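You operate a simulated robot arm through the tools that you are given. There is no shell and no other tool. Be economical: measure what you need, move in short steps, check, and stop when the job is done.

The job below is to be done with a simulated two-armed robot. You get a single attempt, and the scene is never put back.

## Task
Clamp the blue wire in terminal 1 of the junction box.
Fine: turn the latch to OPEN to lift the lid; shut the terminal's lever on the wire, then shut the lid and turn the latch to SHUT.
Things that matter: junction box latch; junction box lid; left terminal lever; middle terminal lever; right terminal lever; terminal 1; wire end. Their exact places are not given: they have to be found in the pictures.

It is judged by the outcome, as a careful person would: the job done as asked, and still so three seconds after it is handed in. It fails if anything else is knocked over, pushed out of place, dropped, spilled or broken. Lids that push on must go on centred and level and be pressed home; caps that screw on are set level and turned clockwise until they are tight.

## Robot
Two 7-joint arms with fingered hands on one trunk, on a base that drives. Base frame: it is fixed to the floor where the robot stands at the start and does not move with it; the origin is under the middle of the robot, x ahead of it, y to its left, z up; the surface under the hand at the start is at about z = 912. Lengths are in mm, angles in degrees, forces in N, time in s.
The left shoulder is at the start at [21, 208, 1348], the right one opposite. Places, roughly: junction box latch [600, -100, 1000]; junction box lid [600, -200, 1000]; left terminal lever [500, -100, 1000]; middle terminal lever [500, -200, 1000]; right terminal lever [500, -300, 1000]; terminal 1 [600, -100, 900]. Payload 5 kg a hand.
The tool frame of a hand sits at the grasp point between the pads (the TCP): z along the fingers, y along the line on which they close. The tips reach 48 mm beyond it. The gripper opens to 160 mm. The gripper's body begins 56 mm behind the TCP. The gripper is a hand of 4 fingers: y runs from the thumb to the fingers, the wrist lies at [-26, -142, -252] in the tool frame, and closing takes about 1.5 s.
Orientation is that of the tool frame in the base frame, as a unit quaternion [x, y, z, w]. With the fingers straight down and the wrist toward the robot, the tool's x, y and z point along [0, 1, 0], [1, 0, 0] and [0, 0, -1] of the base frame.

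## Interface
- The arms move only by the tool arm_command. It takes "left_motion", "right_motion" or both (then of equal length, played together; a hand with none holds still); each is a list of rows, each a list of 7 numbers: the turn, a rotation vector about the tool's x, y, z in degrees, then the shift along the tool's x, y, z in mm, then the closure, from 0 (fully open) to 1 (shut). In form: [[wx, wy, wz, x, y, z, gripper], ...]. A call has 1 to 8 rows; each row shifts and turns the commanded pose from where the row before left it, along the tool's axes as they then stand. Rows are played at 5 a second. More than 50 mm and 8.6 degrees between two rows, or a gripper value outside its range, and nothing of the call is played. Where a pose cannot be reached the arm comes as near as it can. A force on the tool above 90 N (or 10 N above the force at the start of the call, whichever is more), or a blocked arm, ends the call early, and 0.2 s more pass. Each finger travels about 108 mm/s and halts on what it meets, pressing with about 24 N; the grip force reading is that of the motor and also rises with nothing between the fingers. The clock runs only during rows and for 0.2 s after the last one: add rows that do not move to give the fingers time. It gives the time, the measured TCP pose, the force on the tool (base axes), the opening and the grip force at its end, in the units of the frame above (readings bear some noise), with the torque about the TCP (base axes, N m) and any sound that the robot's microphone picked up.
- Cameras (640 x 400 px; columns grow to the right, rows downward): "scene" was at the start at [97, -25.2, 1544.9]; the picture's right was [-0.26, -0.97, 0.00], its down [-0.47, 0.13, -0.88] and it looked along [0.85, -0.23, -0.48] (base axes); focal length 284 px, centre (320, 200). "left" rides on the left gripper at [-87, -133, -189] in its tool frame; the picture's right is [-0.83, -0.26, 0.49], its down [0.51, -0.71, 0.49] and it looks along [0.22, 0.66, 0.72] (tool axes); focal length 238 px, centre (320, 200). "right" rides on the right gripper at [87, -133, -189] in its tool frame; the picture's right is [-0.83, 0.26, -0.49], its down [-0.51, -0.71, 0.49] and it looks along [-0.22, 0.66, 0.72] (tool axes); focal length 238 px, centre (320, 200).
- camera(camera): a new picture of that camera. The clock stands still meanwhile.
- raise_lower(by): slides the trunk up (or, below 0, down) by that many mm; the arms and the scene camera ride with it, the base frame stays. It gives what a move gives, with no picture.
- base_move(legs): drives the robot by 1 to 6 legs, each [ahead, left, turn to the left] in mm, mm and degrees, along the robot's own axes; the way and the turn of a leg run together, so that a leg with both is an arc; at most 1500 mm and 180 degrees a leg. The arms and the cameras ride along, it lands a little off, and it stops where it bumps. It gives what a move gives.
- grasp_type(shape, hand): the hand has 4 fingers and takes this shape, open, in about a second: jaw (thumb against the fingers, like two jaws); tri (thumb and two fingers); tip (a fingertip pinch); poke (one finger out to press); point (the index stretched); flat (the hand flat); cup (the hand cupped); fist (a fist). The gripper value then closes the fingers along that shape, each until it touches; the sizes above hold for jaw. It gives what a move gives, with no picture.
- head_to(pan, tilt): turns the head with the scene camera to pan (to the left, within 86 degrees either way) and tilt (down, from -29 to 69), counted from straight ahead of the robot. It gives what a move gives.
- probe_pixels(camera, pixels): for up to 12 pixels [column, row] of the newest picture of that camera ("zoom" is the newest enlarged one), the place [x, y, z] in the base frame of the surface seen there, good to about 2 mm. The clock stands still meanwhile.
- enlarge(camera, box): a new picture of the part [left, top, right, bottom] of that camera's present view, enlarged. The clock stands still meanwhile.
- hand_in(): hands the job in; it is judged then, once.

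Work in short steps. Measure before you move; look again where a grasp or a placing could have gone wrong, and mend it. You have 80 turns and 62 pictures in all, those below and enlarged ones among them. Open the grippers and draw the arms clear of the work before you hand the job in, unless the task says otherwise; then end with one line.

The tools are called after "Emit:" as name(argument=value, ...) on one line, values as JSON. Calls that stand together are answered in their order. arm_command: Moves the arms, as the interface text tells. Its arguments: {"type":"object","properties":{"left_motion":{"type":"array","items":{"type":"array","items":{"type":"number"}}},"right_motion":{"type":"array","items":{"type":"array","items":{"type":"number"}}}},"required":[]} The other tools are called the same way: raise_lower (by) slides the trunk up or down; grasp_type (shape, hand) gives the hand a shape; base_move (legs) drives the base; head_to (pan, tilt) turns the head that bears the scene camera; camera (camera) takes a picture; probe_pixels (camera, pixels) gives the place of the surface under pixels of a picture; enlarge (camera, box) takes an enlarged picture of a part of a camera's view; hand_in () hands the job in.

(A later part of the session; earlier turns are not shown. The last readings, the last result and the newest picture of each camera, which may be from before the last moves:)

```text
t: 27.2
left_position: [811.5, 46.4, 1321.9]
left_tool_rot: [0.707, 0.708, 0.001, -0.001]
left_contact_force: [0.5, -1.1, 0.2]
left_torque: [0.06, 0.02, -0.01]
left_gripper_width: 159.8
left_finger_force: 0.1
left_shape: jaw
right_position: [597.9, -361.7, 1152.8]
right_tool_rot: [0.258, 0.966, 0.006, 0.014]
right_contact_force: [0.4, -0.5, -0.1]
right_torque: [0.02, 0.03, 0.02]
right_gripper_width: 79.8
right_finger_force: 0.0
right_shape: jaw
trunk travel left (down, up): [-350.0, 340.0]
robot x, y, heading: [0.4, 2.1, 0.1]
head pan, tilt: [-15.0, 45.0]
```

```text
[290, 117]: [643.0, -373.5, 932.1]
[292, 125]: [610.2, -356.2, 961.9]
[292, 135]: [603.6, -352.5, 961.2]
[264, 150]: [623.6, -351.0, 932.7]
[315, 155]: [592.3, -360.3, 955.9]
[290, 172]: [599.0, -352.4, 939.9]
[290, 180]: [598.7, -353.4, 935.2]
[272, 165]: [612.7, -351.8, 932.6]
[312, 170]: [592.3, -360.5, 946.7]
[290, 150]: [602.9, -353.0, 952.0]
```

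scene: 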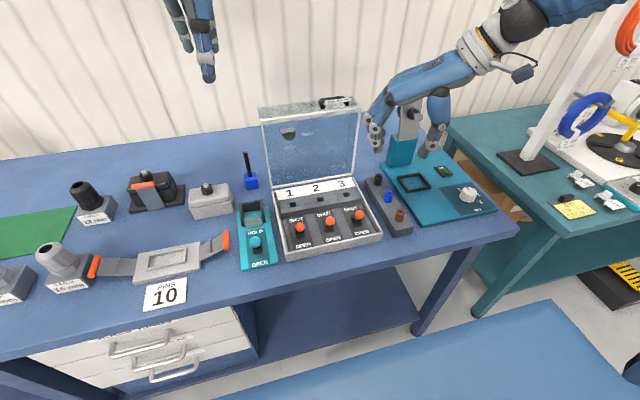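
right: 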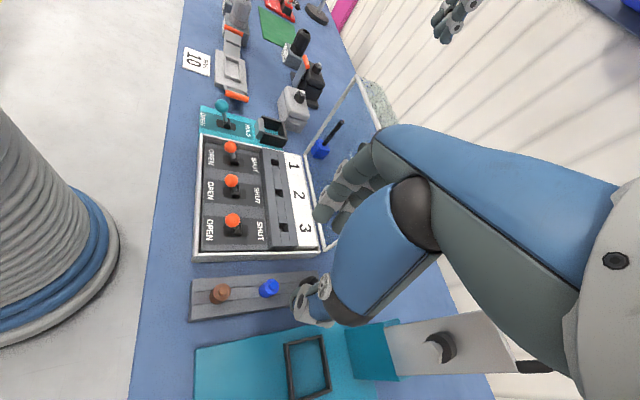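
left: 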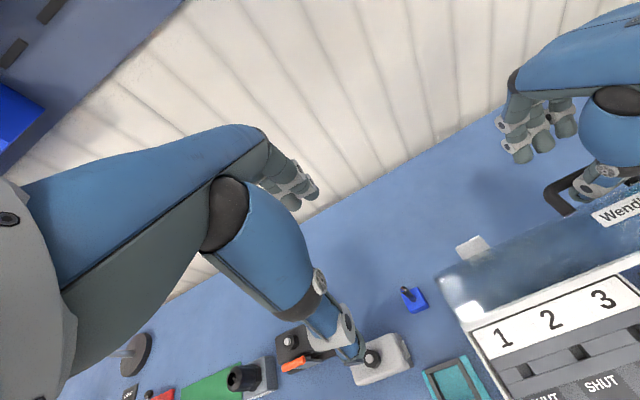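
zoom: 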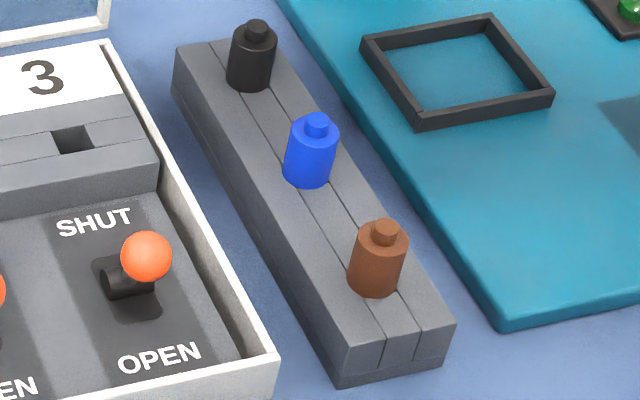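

Wire collar: centre ≈(602,-360.5), Ø20, z 932–962, tip to 971. I level the tool (1.7° off), centre, and go down to z≈1040 with 50 mm opening.

Emit:
arm_command(right_motion=[[1.1, 1.4, 0, -3, 3, 0, 0.69], [0, 0, 0, 0, 0, 38, 0.69], [0, 0, 0, 0, 0, 38, 0.69], [0, 0, 0, 0, 0, 36, 0.69], [0, 0, 0, 0, 0, 0, 0.69]])

Emit:
enlarge(camera="scene", box=[340, 120, 440, 220])

Emit:
enlarge(camera="right", box=[200, 180, 400, 340])

```text
t: 28.4
left_position: [810.0, 46.4, 1323.6]
left_tool_rot: [0.707, 0.707, 0.001, 0.001]
left_contact_force: [-0.6, 0.6, 0.9]
left_torque: [0.02, -0.08, 0.01]
left_gripper_width: 159.7
left_finger_force: 0.1
left_shape: jaw
right_position: [601.0, -359.7, 1042.8]
right_tool_rot: [0.258, 0.966, -0.001, 0.0]
right_contact_force: [0.5, 0.2, 0.6]
right_torque: [-0.04, 0.0, -0.02]
right_gripper_width: 49.9
right_finger_force: 0.1
right_shape: jaw
trunk travel left (down, up): [-350.0, 340.0]
robot x, y, heading: [0.4, 1.1, -0.1]
head pan, tilt: [-15.0, 45.0]
```

```text
4.00 times, centred on (390, 170) of scene
```

zoom: 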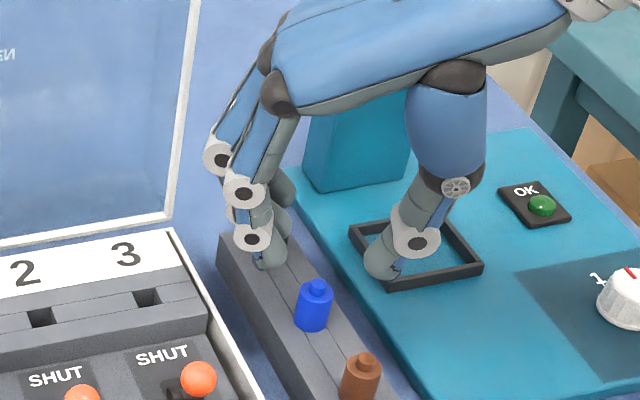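

```text
2.50 times, centred on (300, 260) of right
```

zoom: 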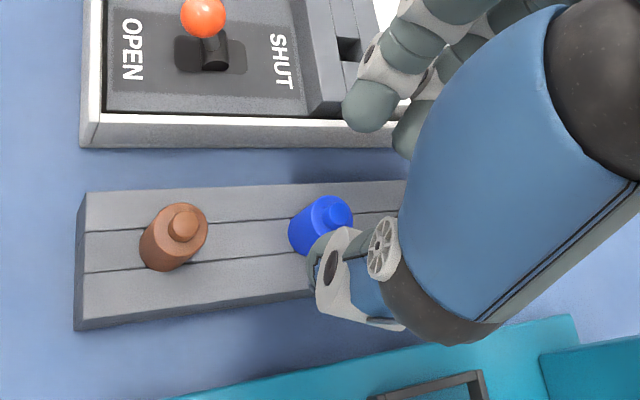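

Black plug is hidden behind the fingers; I probe fingertip positions to make sure there's clearance.

Emit:
probe_pixels(camera="right", pixels=[[325, 226], [333, 234], [317, 222]])

Emit:
enlarge(camera="scene", box=[365, 150, 415, 200])

Emit:
probe_pixels(camera="zoom", pixels=[[215, 320], [190, 325], [265, 240], [240, 200], [235, 300], [430, 330], [210, 270]])

```text
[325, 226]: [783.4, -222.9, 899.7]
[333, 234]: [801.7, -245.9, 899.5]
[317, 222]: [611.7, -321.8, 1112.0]
```

```text
8.00 times, centred on (390, 175) of scene
```

zoom: 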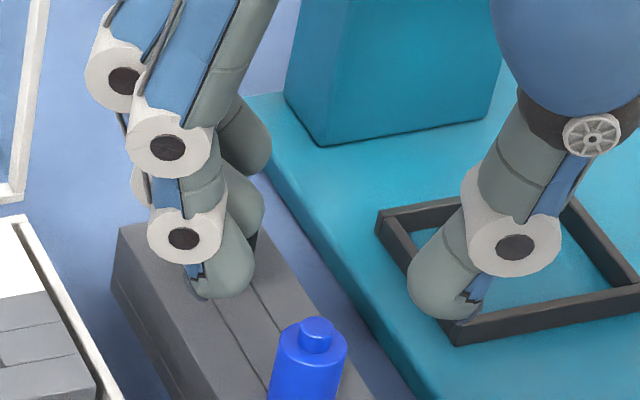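

```text
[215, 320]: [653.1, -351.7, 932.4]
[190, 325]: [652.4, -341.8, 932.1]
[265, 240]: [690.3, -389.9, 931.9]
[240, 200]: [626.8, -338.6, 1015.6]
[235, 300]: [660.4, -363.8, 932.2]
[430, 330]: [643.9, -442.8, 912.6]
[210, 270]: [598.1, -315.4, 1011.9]
```

Ring finger would pass only ~7 mm from the black plug at this yaw; I turn 20° more (yaw 80°) for clearance, centre, then descend to z≈993.

Emit:
arm_command(right_motion=[[0, 0, -7, 0, 0, 0, 0.69], [0, 0, -7, 0, 0, 0, 0.69], [0, 0, -6, 0, 0, 0, 0.69], [0, 0, 0, -1, 0, 0, 0.69]])

Emit:
arm_command(right_motion=[[0, 0, 0, 0, 0, 17, 0.69], [0, 0, 0, 0, 0, 17, 0.69], [0, 0, 0, 0, 0, 16, 0.69], [0, 0, 0, 0, 0, 0, 0.69]])

Emit:
enlarge(camera="scene", box=[345, 140, 435, 220])

```text
t: 29.4
left_position: [810.1, 45.2, 1322.3]
left_tool_rot: [0.706, 0.708, 0.0, 0.0]
left_contact_force: [-0.3, 0.0, -0.3]
left_torque: [-0.01, -0.05, -0.03]
left_gripper_width: 159.6
left_finger_force: 0.0
left_shape: jaw
right_position: [603.3, -359.5, 1043.0]
right_tool_rot: [0.088, 0.996, 0.0, -0.001]
right_contact_force: [-0.7, 0.1, -0.2]
right_torque: [-0.01, 0.01, 0.0]
right_gripper_width: 50.0
right_finger_force: 0.0
right_shape: jaw
trunk travel left (down, up): [-350.0, 340.0]
robot x, y, heading: [-2.6, -2.3, -0.1]
head pan, tilt: [-15.0, 45.0]
```

```text
t: 30.4
left_position: [810.5, 46.5, 1323.0]
left_tool_rot: [0.706, 0.708, 0.0, 0.0]
left_contact_force: [0.0, 0.1, 0.6]
left_torque: [-0.01, -0.02, 0.0]
left_gripper_width: 159.8
left_finger_force: 0.1
left_shape: jaw
right_position: [604.2, -359.0, 995.6]
right_tool_rot: [0.087, 0.996, 0.0, -0.001]
right_contact_force: [-0.3, -0.1, 0.1]
right_torque: [-0.02, -0.04, 0.01]
right_gripper_width: 50.2
right_finger_force: 0.0
right_shape: jaw
trunk travel left (down, up): [-350.0, 340.0]
robot x, y, heading: [-1.2, -1.0, 0.2]
head pan, tilt: [-15.0, 45.0]
```

```text
5.00 times, centred on (390, 180) of scene
```

zoom: 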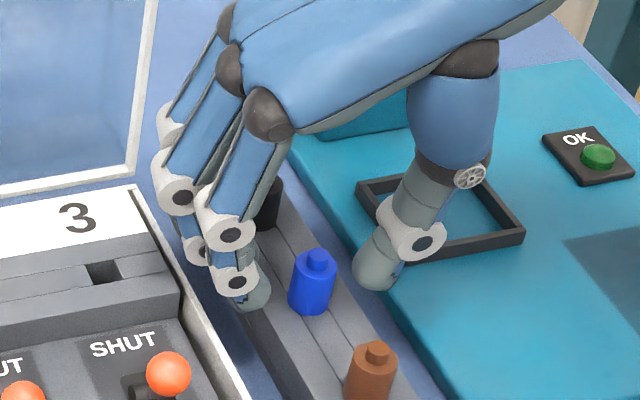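

Good straddle with the black plug clear. Close on the blue collar.

Emit:
arm_command(right_motion=[[0, 0, 0, 1, -1, 1, 0.8], [0, 0, 0, 0, 0, 0, 0.9], [0, 0, 0, 0, 0, 0, 1], [0, 0, 0, 0, 0, 0, 1], [0, 0, 0, 0, 0, 0, 1], [0, 0, 0, 0, 0, 0, 1]])

Emit:
arm_command(right_motion=[[0, 0, 0, 0, 0, -15, 1], [0, 0, 0, 0, 0, -25, 1], [0, 0, 0, 0, 0, -40, 1], [0, 0, 0, 0, 0, -40, 1], [0, 0, 0, 0, 0, 0, 1]])

Emit:
enlarge(camera="scene", box=[335, 100, 435, 220])

```text
t: 31.8
left_position: [810.6, 46.6, 1323.0]
left_tool_rot: [0.707, 0.708, 0.0, 0.0]
left_contact_force: [-0.3, 0.0, 0.2]
left_torque: [0.0, 0.0, 0.02]
left_gripper_width: 159.8
left_finger_force: 0.1
left_shape: jaw
right_position: [601.9, -361.0, 992.7]
right_tool_rot: [0.087, 0.996, -0.001, 0.0]
right_contact_force: [0.3, 0.1, 1.1]
right_torque: [-0.05, -0.01, 0.0]
right_gripper_width: 12.9
right_finger_force: 24.0
right_shape: jaw
trunk travel left (down, up): [-350.0, 340.0]
robot x, y, heading: [1.8, -3.0, 0.1]
head pan, tilt: [-15.0, 45.0]
```

```text
t: 33.0
left_position: [810.6, 44.5, 1322.5]
left_tool_rot: [0.706, 0.708, 0.0, 0.0]
left_contact_force: [0.3, -0.8, -0.9]
left_torque: [0.04, 0.05, 0.02]
left_gripper_width: 159.7
left_finger_force: 0.1
left_shape: jaw
right_position: [603.3, -361.9, 1114.0]
right_tool_rot: [0.087, 0.996, -0.001, -0.001]
right_contact_force: [-0.4, -0.3, -0.8]
right_torque: [0.02, 0.03, -0.01]
right_gripper_width: 12.7
right_finger_force: 23.8
right_shape: jaw
trunk travel left (down, up): [-350.0, 340.0]
robot x, y, heading: [0.3, -1.0, -0.1]
head pan, tilt: [-15.0, 45.0]
```

```text
3.33 times, centred on (385, 160) of scene
```

zoom: 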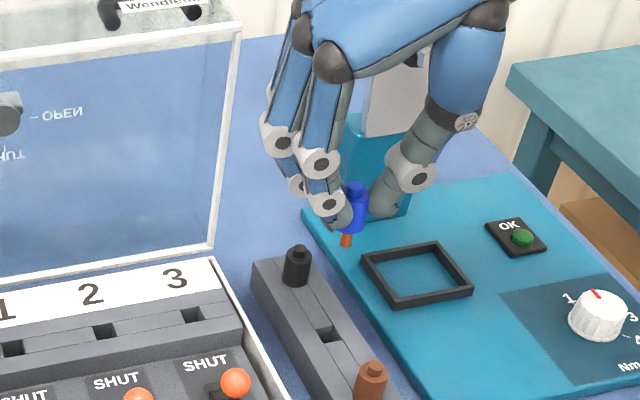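

Wire is held with its copper pin pointing down. Now measure terminal 1's hole.

Emit:
enlarge(camera="scene", box=[270, 180, 310, 210])

Emit:
probe_pixels(camera="zoom", pixels=[[320, 200], [200, 250], [240, 235], [280, 230], [320, 225], [240, 260], [280, 260], [320, 255], [260, 280], [300, 275], [340, 250], [360, 230]])

Emit:
enlarge(camera="scene", box=[370, 130, 410, 170])

Emit:
probe_pixels(camera="zoom", pixels=[[320, 300], [325, 330], [330, 350], [335, 280], [360, 220], [340, 240]])

```text
13.33 times, centred on (290, 195) of scene
```

zoom: 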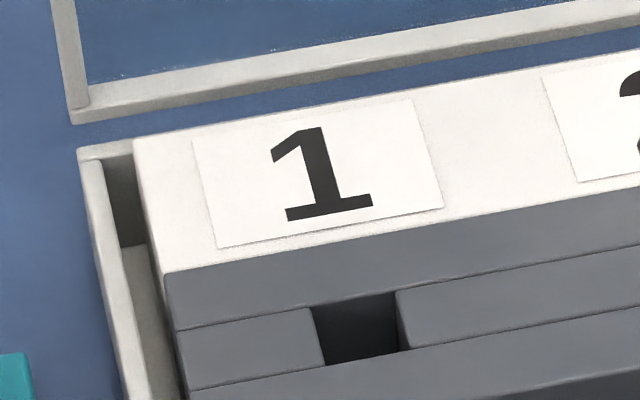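

```text
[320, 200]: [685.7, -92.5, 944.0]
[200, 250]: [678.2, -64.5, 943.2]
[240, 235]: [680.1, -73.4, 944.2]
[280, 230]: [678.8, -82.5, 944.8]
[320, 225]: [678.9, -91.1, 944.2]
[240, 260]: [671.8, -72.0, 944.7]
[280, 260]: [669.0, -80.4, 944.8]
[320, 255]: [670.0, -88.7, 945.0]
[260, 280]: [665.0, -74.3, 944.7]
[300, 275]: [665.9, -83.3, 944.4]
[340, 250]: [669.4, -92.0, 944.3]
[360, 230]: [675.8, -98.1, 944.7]
```

```text
10.00 times, centred on (390, 150) of scene
```

zoom: 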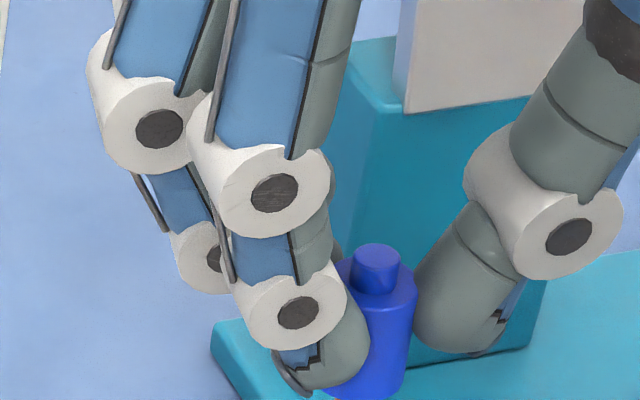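

```text
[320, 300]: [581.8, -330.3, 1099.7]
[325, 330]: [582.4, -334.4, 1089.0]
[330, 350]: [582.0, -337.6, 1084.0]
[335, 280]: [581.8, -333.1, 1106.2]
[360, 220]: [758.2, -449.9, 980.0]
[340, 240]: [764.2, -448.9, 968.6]
```

Re-take the zoom of the hole to probe its borders precisely, then the wire pin.

Emit:
enlarge(camera="scene", box=[280, 190, 305, 210])

Emit:
probe_pixels(camera="zoom", pixels=[[260, 200], [290, 260], [300, 220], [390, 180], [430, 200], [440, 240], [420, 290], [320, 315], [370, 300], [350, 180], [350, 220], [350, 260]])

Emit:
enlarge(camera="scene", box=[370, 145, 410, 185])

Emit:
probe_pixels(camera="zoom", pixels=[[375, 100], [375, 120], [375, 200], [385, 225], [345, 265], [345, 280], [343, 300], [330, 275], [360, 275], [400, 200]])

```text
16.00 times, centred on (292, 200) of scene
```

zoom: 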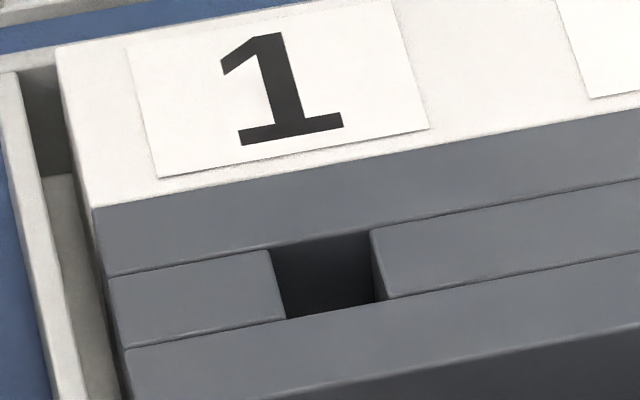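

```text
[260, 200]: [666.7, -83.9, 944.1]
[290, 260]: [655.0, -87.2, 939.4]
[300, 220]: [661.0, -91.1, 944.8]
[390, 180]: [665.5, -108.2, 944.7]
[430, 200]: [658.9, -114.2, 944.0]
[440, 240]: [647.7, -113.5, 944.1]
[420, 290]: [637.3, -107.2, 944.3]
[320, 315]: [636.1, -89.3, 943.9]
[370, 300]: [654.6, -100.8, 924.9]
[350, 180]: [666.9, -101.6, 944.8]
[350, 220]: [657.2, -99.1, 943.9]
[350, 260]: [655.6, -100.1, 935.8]
```

```text
10.00 times, centred on (390, 165) of scene
```

zoom: 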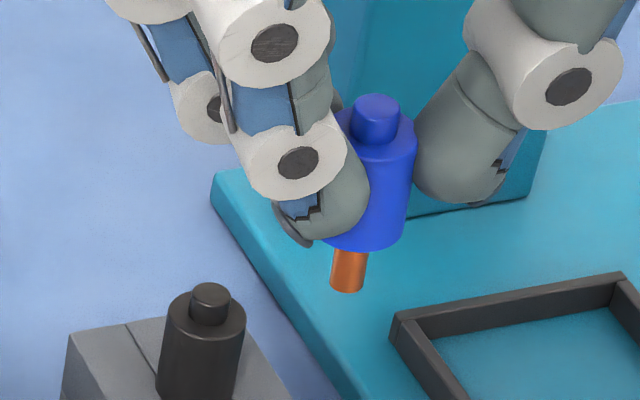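

```text
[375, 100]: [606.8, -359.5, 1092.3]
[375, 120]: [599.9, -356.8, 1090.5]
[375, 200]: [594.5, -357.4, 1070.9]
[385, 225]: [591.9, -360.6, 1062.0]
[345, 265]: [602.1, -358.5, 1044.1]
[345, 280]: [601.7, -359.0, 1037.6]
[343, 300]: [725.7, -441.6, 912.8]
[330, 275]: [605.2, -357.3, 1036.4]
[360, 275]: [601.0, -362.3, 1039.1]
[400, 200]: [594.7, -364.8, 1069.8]
```

Hole 1 centre ≈(646,-92.5), about 18×16 mm, top z 944; pin Ø8 and 19 mm long, centred at TCP+(1.5,1), bottom 80 below TCP. I move over the terminal at this height.

Emit:
arm_command(right_motion=[[0, 0, 0, 0.9, 38.8, 0, 1], [0, 0, 0, 0.9, 38.8, 0, 1], [0, 0, 0, 0.9, 38.8, 0, 1], [0, 0, 0, 0.9, 38.8, 0, 1], [0, 0, 0, 0.9, 38.8, 0, 1], [0, 0, 0, 0.9, 38.8, 0, 1], [0, 0, 0, 0.7, 38.7, 0, 1], [0, 0, 0, 0, 0, 0, 1]])

Emit:
arm_command(right_motion=[[0, 0, 0, 0, 0, 20, 1], [0, 0, 0, 0, 0, 20, 1], [0, 0, 0, 0, 0, 20, 1], [0, 0, 0, 0, 0, 18, 1], [0, 0, 0, 0, 0, 0, 1]])

Emit:
enlarge(camera="scene", box=[250, 120, 350, 220])

Emit:
probe_pixels(camera="zoom", pixels=[[305, 263], [300, 275], [318, 200], [310, 240], [325, 230]])

```text
t: 34.8
left_position: [811.2, 45.6, 1323.0]
left_tool_rot: [0.707, 0.707, 0.0, 0.001]
left_contact_force: [-1.2, -1.7, 0.2]
left_torque: [0.09, -0.07, -0.01]
left_gripper_width: 159.5
left_finger_force: 0.1
left_shape: jaw
right_position: [643.2, -92.0, 1111.1]
right_tool_rot: [0.087, 0.996, 0.0, 0.0]
right_contact_force: [-0.4, -1.1, -1.0]
right_torque: [0.07, 0.0, -0.03]
right_gripper_width: 12.7
right_finger_force: 23.5
right_shape: jaw
trunk travel left (down, up): [-350.0, 340.0]
robot x, y, heading: [0.4, 0.4, 0.1]
head pan, tilt: [-15.0, 45.0]
```

```text
t: 36.0
left_position: [811.7, 46.8, 1323.9]
left_tool_rot: [0.706, 0.708, 0.0, 0.0]
left_contact_force: [0.0, -0.3, 0.3]
left_torque: [0.02, -0.03, 0.02]
left_gripper_width: 159.5
left_finger_force: 0.1
left_shape: jaw
right_position: [644.0, -89.9, 1035.0]
right_tool_rot: [0.088, 0.996, 0.0, 0.0]
right_contact_force: [-0.6, 0.8, -0.3]
right_torque: [0.0, -0.05, 0.02]
right_gripper_width: 12.8
right_finger_force: 24.5
right_shape: jaw
trunk travel left (down, up): [-350.0, 340.0]
robot x, y, heading: [-0.0, 1.8, 0.1]
head pan, tilt: [-15.0, 45.0]
```

```text
4.00 times, centred on (300, 170) of scene
```

zoom: 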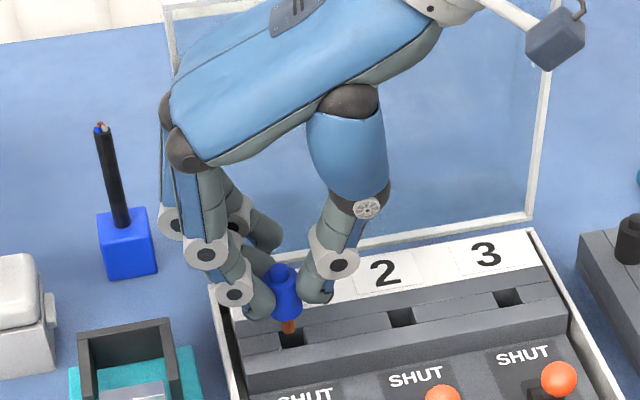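

```text
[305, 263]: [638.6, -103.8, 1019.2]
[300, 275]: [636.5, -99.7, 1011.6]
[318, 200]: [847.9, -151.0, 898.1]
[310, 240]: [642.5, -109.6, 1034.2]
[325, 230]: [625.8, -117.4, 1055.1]
```

Nearly there; enlarge the pin and hole to check the alignment.

Emit:
enlarge(camera="scene", box=[275, 180, 310, 215])

Emit:
probe_pixels(camera="zoom", pixels=[[290, 225], [288, 245], [275, 235], [305, 230], [285, 180], [285, 90], [330, 290], [355, 250]])

```text
11.43 times, centred on (292, 198) of scene
```

zoom: 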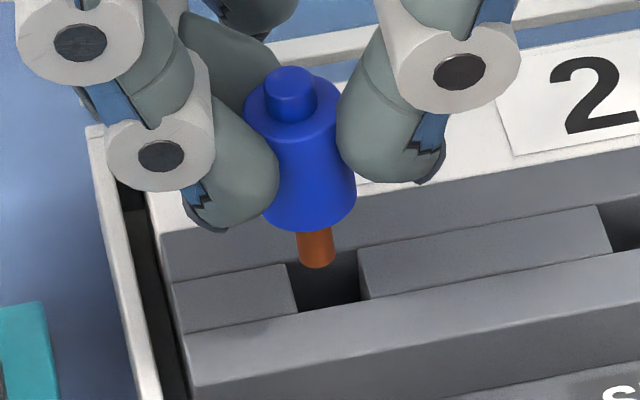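

```text
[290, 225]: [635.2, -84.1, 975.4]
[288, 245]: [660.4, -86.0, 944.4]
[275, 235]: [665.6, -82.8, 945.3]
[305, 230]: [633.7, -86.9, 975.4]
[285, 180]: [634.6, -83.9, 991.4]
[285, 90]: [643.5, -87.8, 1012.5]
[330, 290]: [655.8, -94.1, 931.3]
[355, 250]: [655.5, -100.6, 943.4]
```

Probe the pin itself.

Emit:
probe_pixels(camera="zoom", pixels=[[316, 240], [316, 250], [316, 258], [302, 250], [331, 247]])

```text
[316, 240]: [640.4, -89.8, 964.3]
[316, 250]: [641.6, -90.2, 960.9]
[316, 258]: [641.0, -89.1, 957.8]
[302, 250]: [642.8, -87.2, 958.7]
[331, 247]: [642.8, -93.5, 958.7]
```

Pin centre ≈(645,-90.3); hole (646,-92.4). Shift slightly and lower 29 mm.

Emit:
arm_command(right_motion=[[0, 0, 0, -1.3, -1.8, 0, 1], [0, 0, 0, 0, 0, 8, 1], [0, 0, 0, 0, 0, 8, 1], [0, 0, 0, 0, 0, 7, 1], [0, 0, 0, 0, 0, 6, 1], [0, 0, 0, 0, 0, 0, 1]])

Emit:
enlarge(camera="scene", box=[275, 180, 310, 215])

```text
t: 37.4
left_position: [811.0, 47.2, 1323.3]
left_tool_rot: [0.707, 0.708, -0.001, -0.001]
left_contact_force: [0.1, 0.2, 0.2]
left_torque: [0.02, -0.02, 0.01]
left_gripper_width: 159.6
left_finger_force: 0.0
left_shape: jaw
right_position: [645.3, -93.7, 1004.6]
right_tool_rot: [0.087, 0.996, -0.002, 0.0]
right_contact_force: [-0.9, -0.8, 1.5]
right_torque: [0.04, -0.03, -0.01]
right_gripper_width: 13.1
right_finger_force: 24.0
right_shape: jaw
trunk travel left (down, up): [-350.0, 340.0]
robot x, y, heading: [2.4, -4.8, 0.0]
head pan, tilt: [-15.0, 45.0]
```

```text
11.43 times, centred on (292, 198) of scene
```

zoom: 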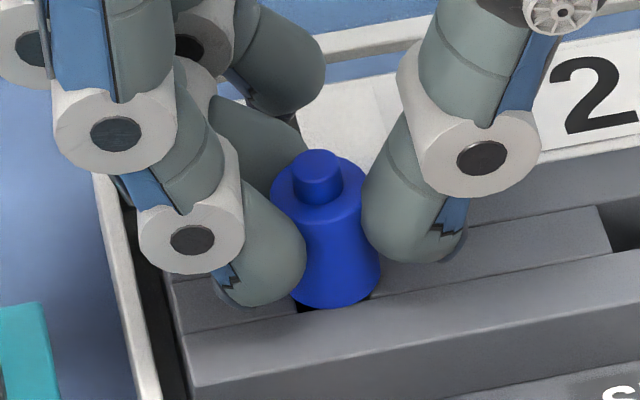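

The pin is in the hole. I nudge down 3 mm to feel the seat.

Emit:
arm_command(right_motion=[[0, 0, 0, 0, 0, 2, 1], [0, 0, 0, 0, 0, 1, 1], [0, 0, 0, 0, 0, 0, 1]])

```text
t: 38.2
left_position: [810.1, 46.7, 1324.2]
left_tool_rot: [0.706, 0.708, 0.001, 0.001]
left_contact_force: [0.4, -0.7, -0.5]
left_torque: [0.01, 0.01, -0.03]
left_gripper_width: 159.9
left_finger_force: 0.0
left_shape: jaw
right_position: [643.9, -94.3, 1003.2]
right_tool_rot: [0.088, 0.996, 0.0, 0.001]
right_contact_force: [0.0, -3.6, 18.9]
right_torque: [-0.04, -0.04, -0.03]
right_gripper_width: 13.3
right_finger_force: 23.9
right_shape: jaw
trunk travel left (down, up): [-350.0, 340.0]
robot x, y, heading: [4.7, -0.8, 0.1]
head pan, tilt: [-15.0, 45.0]
```

Seated (19 N reaction). I release and raise straight up.

Emit:
arm_command(right_motion=[[0, 0, 0, 0, 0, -1, 0.9], [0, 0, 0, 0, 0, 0, 0.8], [0, 0, 0, 0, 0, 0, 0.72], [0, 0, 0, 0, 0, 0, 0.72], [0, 0, 0, 0, 0, -20, 0.72], [0, 0, 0, 0, 0, -40, 0.72], [0, 0, 0, 0, 0, -45, 0.72], [0, 0, 0, 0, 0, -45, 0.72]])

Emit:
enlarge(camera="scene", box=[260, 150, 390, 260])

Emit:
probe_pixels(camera="zoom", pixels=[[158, 170], [158, 190], [190, 275], [187, 290], [175, 280], [195, 305], [190, 260], [210, 330], [160, 255], [330, 275], [330, 262], [180, 300]])

```text
t: 40.0
left_position: [808.7, 46.4, 1324.5]
left_tool_rot: [0.706, 0.708, 0.0, 0.0]
left_contact_force: [-1.1, -0.7, 0.4]
left_torque: [-0.02, -0.08, 0.0]
left_gripper_width: 159.7
left_finger_force: 0.1
left_shape: jaw
right_position: [641.6, -93.9, 1152.9]
right_tool_rot: [0.088, 0.996, -0.001, 0.0]
right_contact_force: [-1.3, -0.8, -1.7]
right_torque: [-0.01, -0.1, -0.02]
right_gripper_width: 44.4
right_finger_force: 0.1
right_shape: jaw
trunk travel left (down, up): [-350.0, 340.0]
robot x, y, heading: [-0.4, -0.1, 0.1]
head pan, tilt: [-15.0, 45.0]
```

```text
3.64 times, centred on (325, 205) of scene
```

zoom: 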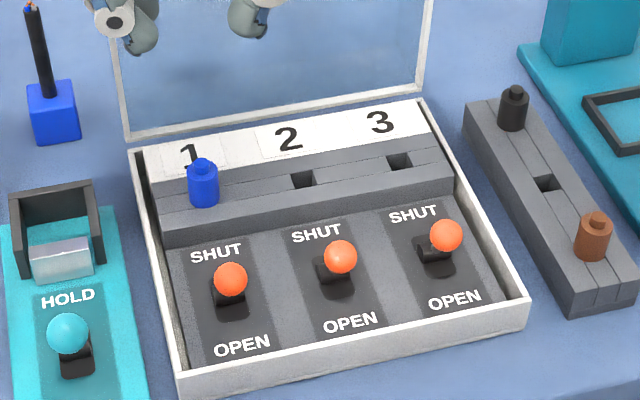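

```text
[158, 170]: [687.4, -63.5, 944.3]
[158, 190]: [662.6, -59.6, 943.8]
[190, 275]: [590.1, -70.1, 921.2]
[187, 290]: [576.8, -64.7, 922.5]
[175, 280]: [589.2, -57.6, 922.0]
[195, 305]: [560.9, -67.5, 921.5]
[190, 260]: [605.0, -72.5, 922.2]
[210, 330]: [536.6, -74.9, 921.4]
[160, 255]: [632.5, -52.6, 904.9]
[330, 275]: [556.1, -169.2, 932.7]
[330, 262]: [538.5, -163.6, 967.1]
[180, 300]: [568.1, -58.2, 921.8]
```

Wire stands in terminal 1. Now zoom on lever 1 to find its geometry.

Emit:
enlarge(camera="scene", box=[282, 210, 322, 250])

Emit:
probe_pixels(camera="zoom", pixels=[[310, 150], [310, 175], [310, 205], [275, 175], [345, 170], [285, 215], [290, 240], [310, 240], [320, 270], [310, 290], [280, 200], [330, 225]])

Emit:
enlarge(camera="left", box=[460, 260, 640, 400])

```text
10.00 times, centred on (302, 230) of scene
```

zoom: 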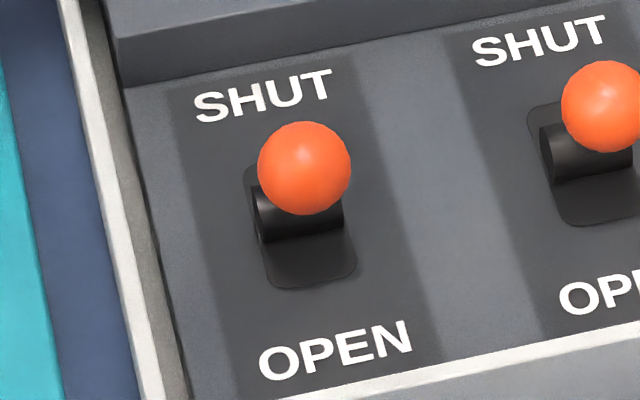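

```text
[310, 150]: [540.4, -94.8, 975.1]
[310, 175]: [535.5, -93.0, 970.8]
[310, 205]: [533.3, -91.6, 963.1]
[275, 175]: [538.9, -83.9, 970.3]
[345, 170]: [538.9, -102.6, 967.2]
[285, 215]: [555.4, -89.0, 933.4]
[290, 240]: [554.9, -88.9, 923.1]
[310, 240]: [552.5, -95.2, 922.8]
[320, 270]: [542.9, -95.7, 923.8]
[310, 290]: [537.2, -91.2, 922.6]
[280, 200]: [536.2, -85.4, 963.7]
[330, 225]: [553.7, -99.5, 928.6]
```

```text
2.86 times, centred on (550, 330) of left
```

zoom: 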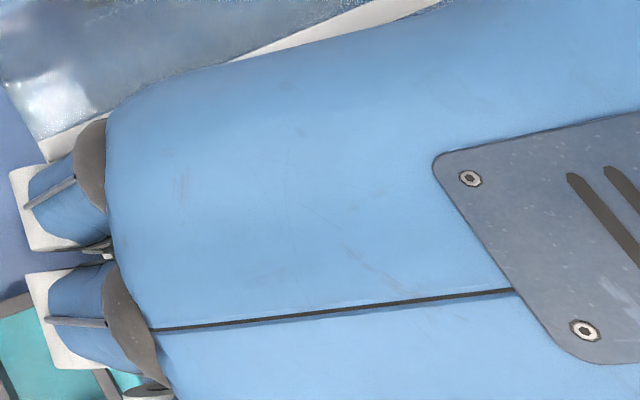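

Ball of lever 1 is at ≈(542,-93,967), r≈9, pivot ≈(560,-92,925), leaning toward OPEN; it must swing to about x≈578. I back the hand toward the robot, turn it to the default attitude and close the fingers to push.

Emit:
arm_command(right_motion=[[0, 0, 0, 48, -8.5, 0, 0.8], [0, 0, 0, 48, -8.5, 0, 0.9], [0, 0, 0, 47, -8.5, 0, 1], [0, 0, 8, 0, 0, 0, 1], [0, 0, 8, 0, 0, 0, 1], [0, 0, 8, 0, 0, 0, 1], [0, 0, 8, 0, 0, 0, 1], [0, 0, 8, 0, 0, 0, 1]])

Emit:
arm_command(right_motion=[[0, 0, 8, 0, 0, 0, 1], [0, 0, 8, 0, 0, 0, 1], [0, 0, 8, 0, 0, 0, 1], [0, 0, 8, 0, 0, 0, 1], [0, 0, 8, 0, 0, 0, 1], [0, 0, 0, 0, 0, 40, 1], [0, 0, 0, 0, 0, 40, 1], [0, 0, 0, 0, 0, 0, 1]])

Emit:
camera(camera="scene")

```text
t: 41.8
left_position: [810.7, 48.7, 1323.5]
left_tool_rot: [0.707, 0.708, 0.001, 0.002]
left_contact_force: [-0.4, 0.4, 0.0]
left_torque: [-0.08, -0.04, 0.0]
left_gripper_width: 159.8
left_finger_force: 0.0
left_shape: jaw
right_position: [496.8, -92.9, 1152.8]
right_tool_rot: [0.423, 0.906, 0.0, 0.002]
right_contact_force: [-1.6, 0.8, -0.4]
right_torque: [-0.08, -0.04, -0.06]
right_gripper_width: 0.0
right_finger_force: 24.3
right_shape: jaw
trunk travel left (down, up): [-350.0, 340.0]
robot x, y, heading: [3.8, -2.4, 0.4]
head pan, tilt: [-15.0, 45.0]
```

```text
t: 43.6
left_position: [810.3, 47.1, 1324.2]
left_tool_rot: [0.706, 0.708, 0.001, 0.001]
left_contact_force: [-0.1, -0.2, -0.7]
left_torque: [0.01, -0.08, 0.0]
left_gripper_width: 159.7
left_finger_force: 0.1
left_shape: jaw
right_position: [498.4, -94.0, 1073.3]
right_tool_rot: [0.708, 0.706, -0.001, 0.0]
right_contact_force: [-0.4, 0.1, 1.4]
right_torque: [0.02, -0.06, 0.01]
right_gripper_width: 0.1
right_finger_force: 24.3
right_shape: jaw
trunk travel left (down, up): [-350.0, 340.0]
robot x, y, heading: [0.6, -0.6, 0.1]
head pan, tilt: [-15.0, 45.0]
```

```text
13 pictures are left
```

scene: 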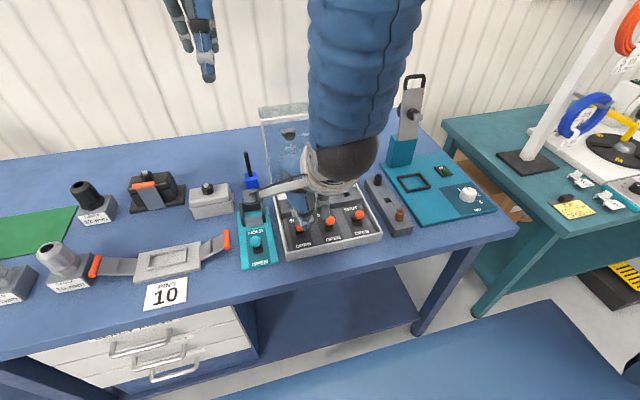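

Only 13 pictures remain, so I use forces. Lower the closed fingertips to ~955 behind the ball, then push +x.

Emit:
arm_command(right_motion=[[0, 0, 0, 0, 0, 35, 1], [0, 0, 0, 0, 0, 34, 1], [0, 0, 0, 0, 0, 0, 1]])

Emit:
arm_command(right_motion=[[0, 0, 0, 0, 8, 0, 1], [0, 0, 0, 0, 8, 0, 1], [0, 0, 0, 0, 8, 0, 1], [0, 0, 0, 0, 8, 0, 1], [0, 0, 0, 0, 8, 0, 1], [0, 0, 0, 0, 0, 0, 1]])

```text
t: 44.4
left_position: [809.9, 48.1, 1323.5]
left_tool_rot: [0.707, 0.708, 0.001, 0.001]
left_contact_force: [-0.4, -0.1, 0.6]
left_torque: [0.0, -0.04, 0.01]
left_gripper_width: 159.9
left_finger_force: 0.0
left_shape: jaw
right_position: [497.9, -94.5, 1006.5]
right_tool_rot: [0.706, 0.708, 0.0, 0.0]
right_contact_force: [-0.8, 0.6, -0.6]
right_torque: [0.0, -0.03, 0.01]
right_gripper_width: 0.2
right_finger_force: 23.5
right_shape: jaw
trunk travel left (down, up): [-350.0, 340.0]
robot x, y, heading: [-0.3, 1.1, 0.1]
head pan, tilt: [-15.0, 45.0]
```

```text
t: 45.8
left_position: [811.7, 47.1, 1323.5]
left_tool_rot: [0.707, 0.708, 0.0, 0.0]
left_contact_force: [-0.3, 0.5, 0.8]
left_torque: [-0.02, -0.01, -0.01]
left_gripper_width: 159.7
left_finger_force: 0.0
left_shape: jaw
right_position: [539.0, -95.0, 1003.8]
right_tool_rot: [0.708, 0.707, -0.001, 0.001]
right_contact_force: [-0.2, 0.3, 0.1]
right_torque: [0.0, -0.03, -0.01]
right_gripper_width: 0.3
right_finger_force: 23.9
right_shape: jaw
trunk travel left (down, up): [-350.0, 340.0]
robot x, y, heading: [-0.3, -0.1, 0.5]
head pan, tilt: [-15.0, 45.0]
```

No force read at x=539; check with one enlarged picture.

Emit:
enlarge(camera="right", box=[180, 150, 380, 340])

```text
2.11 times, centred on (280, 245) of right
```

zoom: 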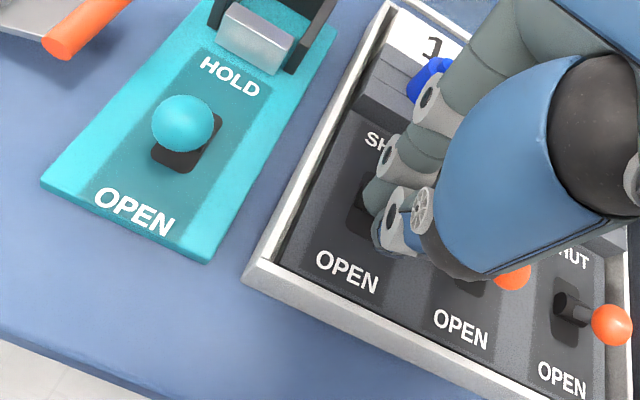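

The ball is hidden behind the fingers, no jam. I push on in small steps while watching the force.

Emit:
arm_command(right_motion=[[0, 0, 0, 0, 5, 0, 1], [0, 0, 0, 0, 5, 0, 1], [0, 0, 0, 0, 4, 0, 1]])

Emit:
arm_command(right_motion=[[0, 0, 0, 0, 4, 0, 1], [0, 0, 0, 0, 4, 0, 1], [0, 0, 0, 0, 0, 0, 1]])

```text
t: 46.6
left_position: [808.4, 47.5, 1324.0]
left_tool_rot: [0.707, 0.708, 0.001, 0.001]
left_contact_force: [0.0, -0.5, -0.7]
left_torque: [0.02, -0.05, -0.02]
left_gripper_width: 159.8
left_finger_force: 0.1
left_shape: jaw
right_position: [549.3, -92.8, 1003.5]
right_tool_rot: [0.706, 0.708, -0.001, -0.001]
right_contact_force: [-15.9, 4.5, 1.4]
right_torque: [0.16, 0.56, 0.16]
right_gripper_width: 0.1
right_finger_force: 24.0
right_shape: jaw
trunk travel left (down, up): [-350.0, 340.0]
robot x, y, heading: [-3.3, -3.7, 0.1]
head pan, tilt: [-15.0, 45.0]
```

```text
t: 47.4
left_position: [808.5, 47.1, 1325.4]
left_tool_rot: [0.707, 0.708, 0.0, 0.002]
left_contact_force: [-1.1, 0.4, 0.4]
left_torque: [-0.01, -0.01, 0.0]
left_gripper_width: 159.7
left_finger_force: 0.0
left_shape: jaw
right_position: [555.0, -92.9, 1002.7]
right_tool_rot: [0.707, 0.707, -0.005, -0.002]
right_contact_force: [-39.9, 11.2, -10.8]
right_torque: [0.39, 1.64, 0.36]
right_gripper_width: 0.3
right_finger_force: 23.7
right_shape: jaw
trunk travel left (down, up): [-350.0, 340.0]
robot x, y, heading: [-1.1, 0.1, 0.2]
head pan, tilt: [-15.0, 45.0]
```

Force has risen to 40 N at x=555, suggesting the lever's stop. I back off and lift to look.

Emit:
arm_command(right_motion=[[0, 0, 0, 0, -15, 0, 1], [0, 0, 0, 0, -35, 0, 1], [0, 0, 0, 0, -20, -40, 1], [0, 0, 0, -40, 0, -20, 1], [0, 0, 0, -45, 0, 0, 1], [0, 0, 0, -45, 0, 0, 1], [0, 0, 0, 0, 0, 0, 1]])

Emit:
enlarge(camera="scene", box=[265, 170, 365, 260])

```text
t: 49.0
left_position: [810.9, 48.5, 1323.9]
left_tool_rot: [0.706, 0.708, 0.0, 0.0]
left_contact_force: [-0.4, 1.4, 1.0]
left_torque: [-0.15, -0.01, -0.02]
left_gripper_width: 160.1
left_finger_force: 0.0
left_shape: jaw
right_position: [493.0, -222.7, 1062.9]
right_tool_rot: [0.708, 0.707, -0.003, 0.0]
right_contact_force: [0.0, 1.4, 0.3]
right_torque: [-0.1, 0.05, -0.04]
right_gripper_width: 0.0
right_finger_force: 24.1
right_shape: jaw
right hand out of reach, approached as far as the arm can: row 6
trunk travel left (down, up): [-350.0, 340.0]
robot x, y, heading: [1.9, 0.7, 0.0]
head pan, tilt: [-15.0, 45.0]
```

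```text
4.44 times, centred on (315, 215) of scene
```

zoom: 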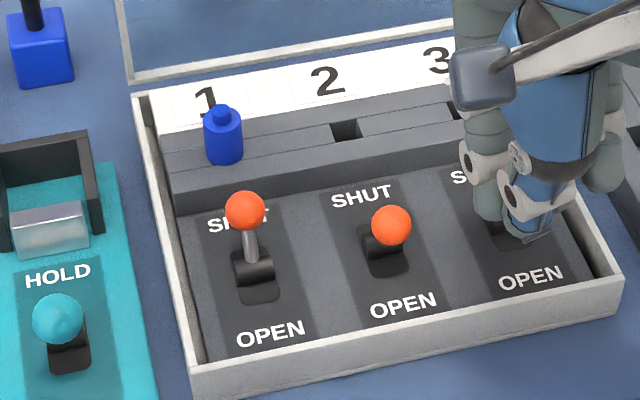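

Lever 1 has swung toward SHUT; probe its ball and pivot for the angle.

Emit:
probe_pixels(camera="zoom", pixels=[[246, 197], [246, 212], [246, 225], [250, 245], [252, 262], [222, 115], [225, 150], [255, 290]])

```text
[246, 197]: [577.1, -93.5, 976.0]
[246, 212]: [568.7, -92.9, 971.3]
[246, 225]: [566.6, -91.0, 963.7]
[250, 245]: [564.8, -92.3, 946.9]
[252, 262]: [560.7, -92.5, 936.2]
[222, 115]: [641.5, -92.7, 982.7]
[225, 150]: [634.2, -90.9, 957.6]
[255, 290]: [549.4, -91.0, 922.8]
```

Ball moved from x≈542 to ≈575 (mirror of OPEN about the pivot) with stop force felt: lever is SHUT. Now raise the hand over the lid's handle to bring the lid down.

Emit:
arm_command(right_motion=[[0, 0, 0, 0, 20, -42, 0.8], [0, 0, 0, 0, 24, -42, 0.72], [0, 0, 0, 0, 24, -42, 0.68], [0, 0, 0, 0, 24, -42, 0.68], [0, 0, 0, 0, 24, -42, 0.68], [0, 0, 0, -10, 40, 0, 0.68], [0, 0, 0, -10, 40, 0, 0.68], [0, 0, 0, -10, 40, 0, 0.68]])

Emit:
arm_command(right_motion=[[0, 0, 0, 0, 40, 0, 0.68], [0, 0, 0, 0, 40, 0, 0.68], [0, 0, 0, 0, 16, 0, 0.68], [0, 0, 0, 0, 0, 0, 0.68]])

Emit:
enlarge(camera="scene", box=[285, 60, 375, 150])

```text
t: 50.8
left_position: [813.3, 46.5, 1321.3]
left_tool_rot: [0.706, 0.708, -0.002, -0.002]
left_contact_force: [1.0, -0.5, -1.4]
left_torque: [0.05, 0.08, -0.03]
left_gripper_width: 159.9
left_finger_force: 0.1
left_shape: jaw
right_position: [733.1, -253.8, 1271.1]
right_tool_rot: [0.707, 0.707, -0.002, -0.001]
right_contact_force: [-0.1, 0.0, -1.6]
right_torque: [0.06, 0.09, 0.04]
right_gripper_width: 50.8
right_finger_force: 0.0
right_shape: jaw
trunk travel left (down, up): [-350.0, 340.0]
robot x, y, heading: [1.0, -0.3, -0.2]
head pan, tilt: [-15.0, 45.0]
```

```text
t: 51.8
left_position: [810.1, 47.4, 1322.2]
left_tool_rot: [0.707, 0.707, 0.0, 0.0]
left_contact_force: [1.4, 0.1, -0.7]
left_torque: [-0.02, 0.04, 0.0]
left_gripper_width: 160.1
left_finger_force: 0.1
left_shape: jaw
right_position: [826.6, -253.5, 1273.3]
right_tool_rot: [0.707, 0.707, -0.001, 0.0]
right_contact_force: [0.2, -0.1, -0.2]
right_torque: [-0.02, 0.0, 0.01]
right_gripper_width: 50.9
right_finger_force: 0.0
right_shape: jaw
trunk travel left (down, up): [-350.0, 340.0]
robot x, y, heading: [0.4, 2.6, 0.2]
head pan, tilt: [-15.0, 45.0]
```

```text
4.44 times, centred on (330, 105) of scene
```

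zoom: 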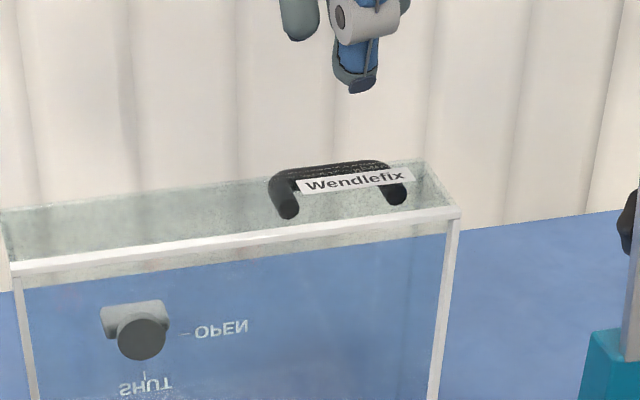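

Emit:
probe_pixels(camera="zoom", pixels=[[340, 170], [300, 175], [380, 168], [285, 210], [278, 195], [398, 195], [350, 182], [320, 190], [440, 213], [100, 258]])

```text
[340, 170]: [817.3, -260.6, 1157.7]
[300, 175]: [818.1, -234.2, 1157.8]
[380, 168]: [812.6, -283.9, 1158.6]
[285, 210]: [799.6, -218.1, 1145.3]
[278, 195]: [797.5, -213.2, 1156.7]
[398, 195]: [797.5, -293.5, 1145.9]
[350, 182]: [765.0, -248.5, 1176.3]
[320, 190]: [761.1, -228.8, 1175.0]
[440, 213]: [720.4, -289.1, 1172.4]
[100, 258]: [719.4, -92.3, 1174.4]
```

Bar centre ≈(820,-253,1151), lid at its stop (~88°). The gap for the thumb is ~29 mm; I go to x≈829 with a 42 mm opening and lower to z≈1187.

Emit:
arm_command(right_motion=[[0, 0, 0, 0, 3, 20, 0.74], [0, 0, 0, 0, 0, 25, 0.74], [0, 0, 0, 0, 0, 20, 0.74], [0, 0, 0, 0, 0, 12, 0.74], [0, 0, 0, 0, 0, 9, 0.74], [0, 0, 0, 0, 0, 0, 0.74]])

Emit:
arm_command(right_motion=[[0, 0, 0, 0, 0, 0, 0.85], [0, 0, 0, 0, 0, 0, 1], [0, 0, 0, 0, 0, 0, 1], [0, 0, 0, 0, 0, 0, 1], [0, 0, 0, 0, 0, 0, 1]])

Emit:
enlarge(camera="scene", box=[285, 60, 375, 150])

```text
t: 53.2
left_position: [808.6, 49.4, 1324.8]
left_tool_rot: [0.706, 0.708, 0.0, 0.001]
left_contact_force: [0.3, -0.8, 0.2]
left_torque: [0.0, 0.0, 0.01]
left_gripper_width: 159.8
left_finger_force: 0.1
left_shape: jaw
right_position: [832.5, -252.5, 1198.2]
right_tool_rot: [0.707, 0.707, 0.006, 0.007]
right_contact_force: [12.5, 2.1, 59.6]
right_torque: [-0.02, 2.88, -0.16]
right_gripper_width: 36.8
right_finger_force: 0.0
right_shape: jaw
trunk travel left (down, up): [-350.0, 340.0]
robot x, y, heading: [-1.0, 2.1, -0.0]
head pan, tilt: [-15.0, 45.0]
```

```text
t: 54.4
left_position: [809.6, 48.8, 1322.3]
left_tool_rot: [0.706, 0.708, 0.0, 0.002]
left_contact_force: [0.1, 0.5, -0.7]
left_torque: [0.02, 0.02, 0.03]
left_gripper_width: 160.1
left_finger_force: 0.1
left_shape: jaw
right_position: [832.2, -254.3, 1193.6]
right_tool_rot: [0.707, 0.707, 0.003, 0.004]
right_contact_force: [14.9, -0.3, 40.2]
right_torque: [0.14, 0.35, 0.22]
right_gripper_width: 2.3
right_finger_force: 24.6
right_shape: jaw
trunk travel left (down, up): [-350.0, 340.0]
robot x, y, heading: [2.1, 3.8, 0.3]
head pan, tilt: [-15.0, 45.0]
```

```text
4.44 times, centred on (330, 105) of scene
```

zoom: 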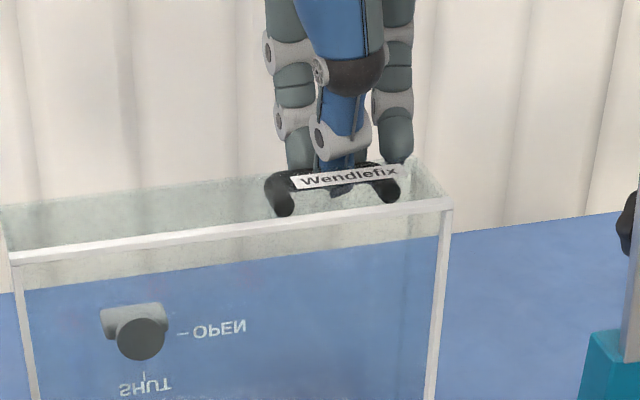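

The tips hold the bar. I ease and begin the reverse arc for 24°, watching the force.

Emit:
arm_command(right_motion=[[0, 0, 0, 0, -14, -8, 1], [0, 0, 0, 0, -16, -6, 1], [0, 0, 0, 0, -32, -7, 1], [0, 0, 0, 0, -33, -2.5, 1], [0, 0, 0, 0, 0, 0, 1]])

```text
t: 55.6
left_position: [808.4, 47.9, 1324.5]
left_tool_rot: [0.706, 0.708, 0.001, 0.0]
left_contact_force: [0.5, 0.3, 0.5]
left_torque: [-0.02, 0.08, 0.02]
left_gripper_width: 159.7
left_finger_force: 0.1
left_shape: jaw
right_position: [737.0, -253.4, 1215.6]
right_tool_rot: [0.708, 0.707, 0.003, 0.004]
right_contact_force: [1.8, -4.0, 49.7]
right_torque: [-0.08, -0.12, -0.08]
right_gripper_width: 3.8
right_finger_force: 23.7
right_shape: jaw
trunk travel left (down, up): [-350.0, 340.0]
robot x, y, heading: [0.8, 0.1, 0.2]
head pan, tilt: [-15.0, 45.0]
```

Force still pushes up 50 N; one picture to see whether the bar is really held.

Emit:
enlarge(camera="scene", box=[265, 60, 385, 180])

Emit:
probe_pixels(camera="zoom", pixels=[[300, 180], [330, 186], [380, 175], [290, 190], [320, 172], [400, 200], [360, 185], [420, 195]])

```text
3.33 times, centred on (325, 120) of scene
```

zoom: 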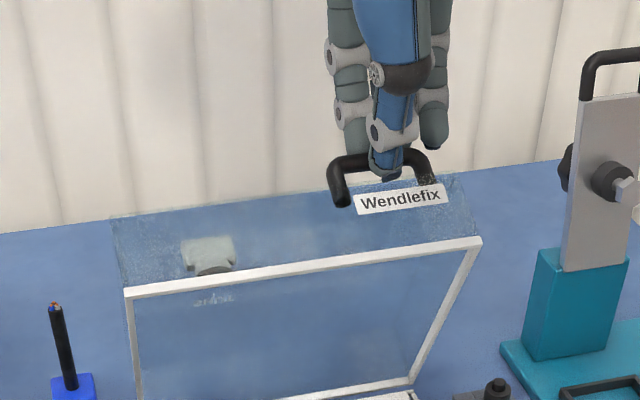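

```text
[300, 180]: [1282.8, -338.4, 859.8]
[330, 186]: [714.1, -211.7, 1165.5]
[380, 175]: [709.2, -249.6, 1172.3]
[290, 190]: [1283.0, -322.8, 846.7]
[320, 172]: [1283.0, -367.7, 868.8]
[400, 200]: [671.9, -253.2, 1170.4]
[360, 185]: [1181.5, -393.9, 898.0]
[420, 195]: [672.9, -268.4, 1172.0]
```

The bar is held near the fingertips, lid at ~64°. I continue to ~48°, relieving the downward press, then regrip deeper.

Emit:
arm_command(right_motion=[[0, 0, 0, 0, -16, -4, 1], [0, 0, 0, 0, -17, 1, 1], [0, 0, 0, 0, -32, 6, 1], [0, 0, 0, 0, 0, 0, 1]])

```text
t: 56.6
left_position: [810.1, 46.2, 1322.1]
left_tool_rot: [0.706, 0.708, 0.0, 0.0]
left_contact_force: [0.1, -0.1, 0.3]
left_torque: [-0.05, 0.08, 0.0]
left_gripper_width: 159.8
left_finger_force: 0.1
left_shape: jaw
right_position: [669.3, -253.6, 1209.8]
right_tool_rot: [0.707, 0.707, -0.001, -0.001]
right_contact_force: [-5.0, -5.5, 14.0]
right_torque: [-0.26, 0.3, -0.04]
right_gripper_width: 1.7
right_finger_force: 23.8
right_shape: jaw
trunk travel left (down, up): [-350.0, 340.0]
robot x, y, heading: [0.3, 4.9, 0.0]
head pan, tilt: [-15.0, 45.0]
```

Now loosen slightly while lowering 18 mm to get the bar deeper between the fingers, and close again.

Emit:
arm_command(right_motion=[[0, 0, 0, 0, -2, 4, 0.93], [0, 0, 0, 0, -2, 7, 0.87], [0, 0, 0, 0, -2, 8, 0.87], [0, 0, 0, 0, 0, 4, 0.95], [0, 0, 0, 0, 0, 0, 1], [0, 0, 0, 0, 0, 0, 1], [0, 0, 0, 0, 0, 0, 1]])

Emit:
enlarge(camera="scene", box=[265, 80, 385, 200])

Emit:
probe_pixels(camera="zoom", pixels=[[330, 186], [340, 175], [380, 215], [400, 205], [420, 200], [360, 215], [345, 190], [430, 160]])

```text
t: 58.2
left_position: [810.7, 46.9, 1323.5]
left_tool_rot: [0.706, 0.708, -0.001, 0.0]
left_contact_force: [-0.4, 0.3, 0.4]
left_torque: [0.01, 0.02, 0.02]
left_gripper_width: 160.0
left_finger_force: 0.0
left_shape: jaw
right_position: [664.0, -253.4, 1185.0]
right_tool_rot: [0.707, 0.707, -0.002, 0.0]
right_contact_force: [-0.2, 1.0, -4.9]
right_torque: [0.05, -0.03, -0.06]
right_gripper_width: 4.2
right_finger_force: 23.7
right_shape: jaw
trunk travel left (down, up): [-350.0, 340.0]
robot x, y, heading: [-2.3, 0.9, 0.1]
head pan, tilt: [-15.0, 45.0]
```

```text
3.33 times, centred on (325, 140) of scene
```

zoom: 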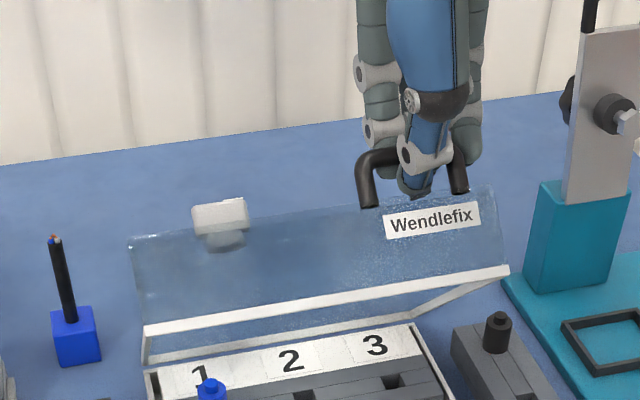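

```text
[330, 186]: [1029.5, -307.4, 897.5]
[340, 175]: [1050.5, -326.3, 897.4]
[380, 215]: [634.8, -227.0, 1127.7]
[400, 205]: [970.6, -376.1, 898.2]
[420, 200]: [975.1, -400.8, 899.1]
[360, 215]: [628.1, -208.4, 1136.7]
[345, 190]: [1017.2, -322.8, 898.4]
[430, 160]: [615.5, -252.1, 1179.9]
```

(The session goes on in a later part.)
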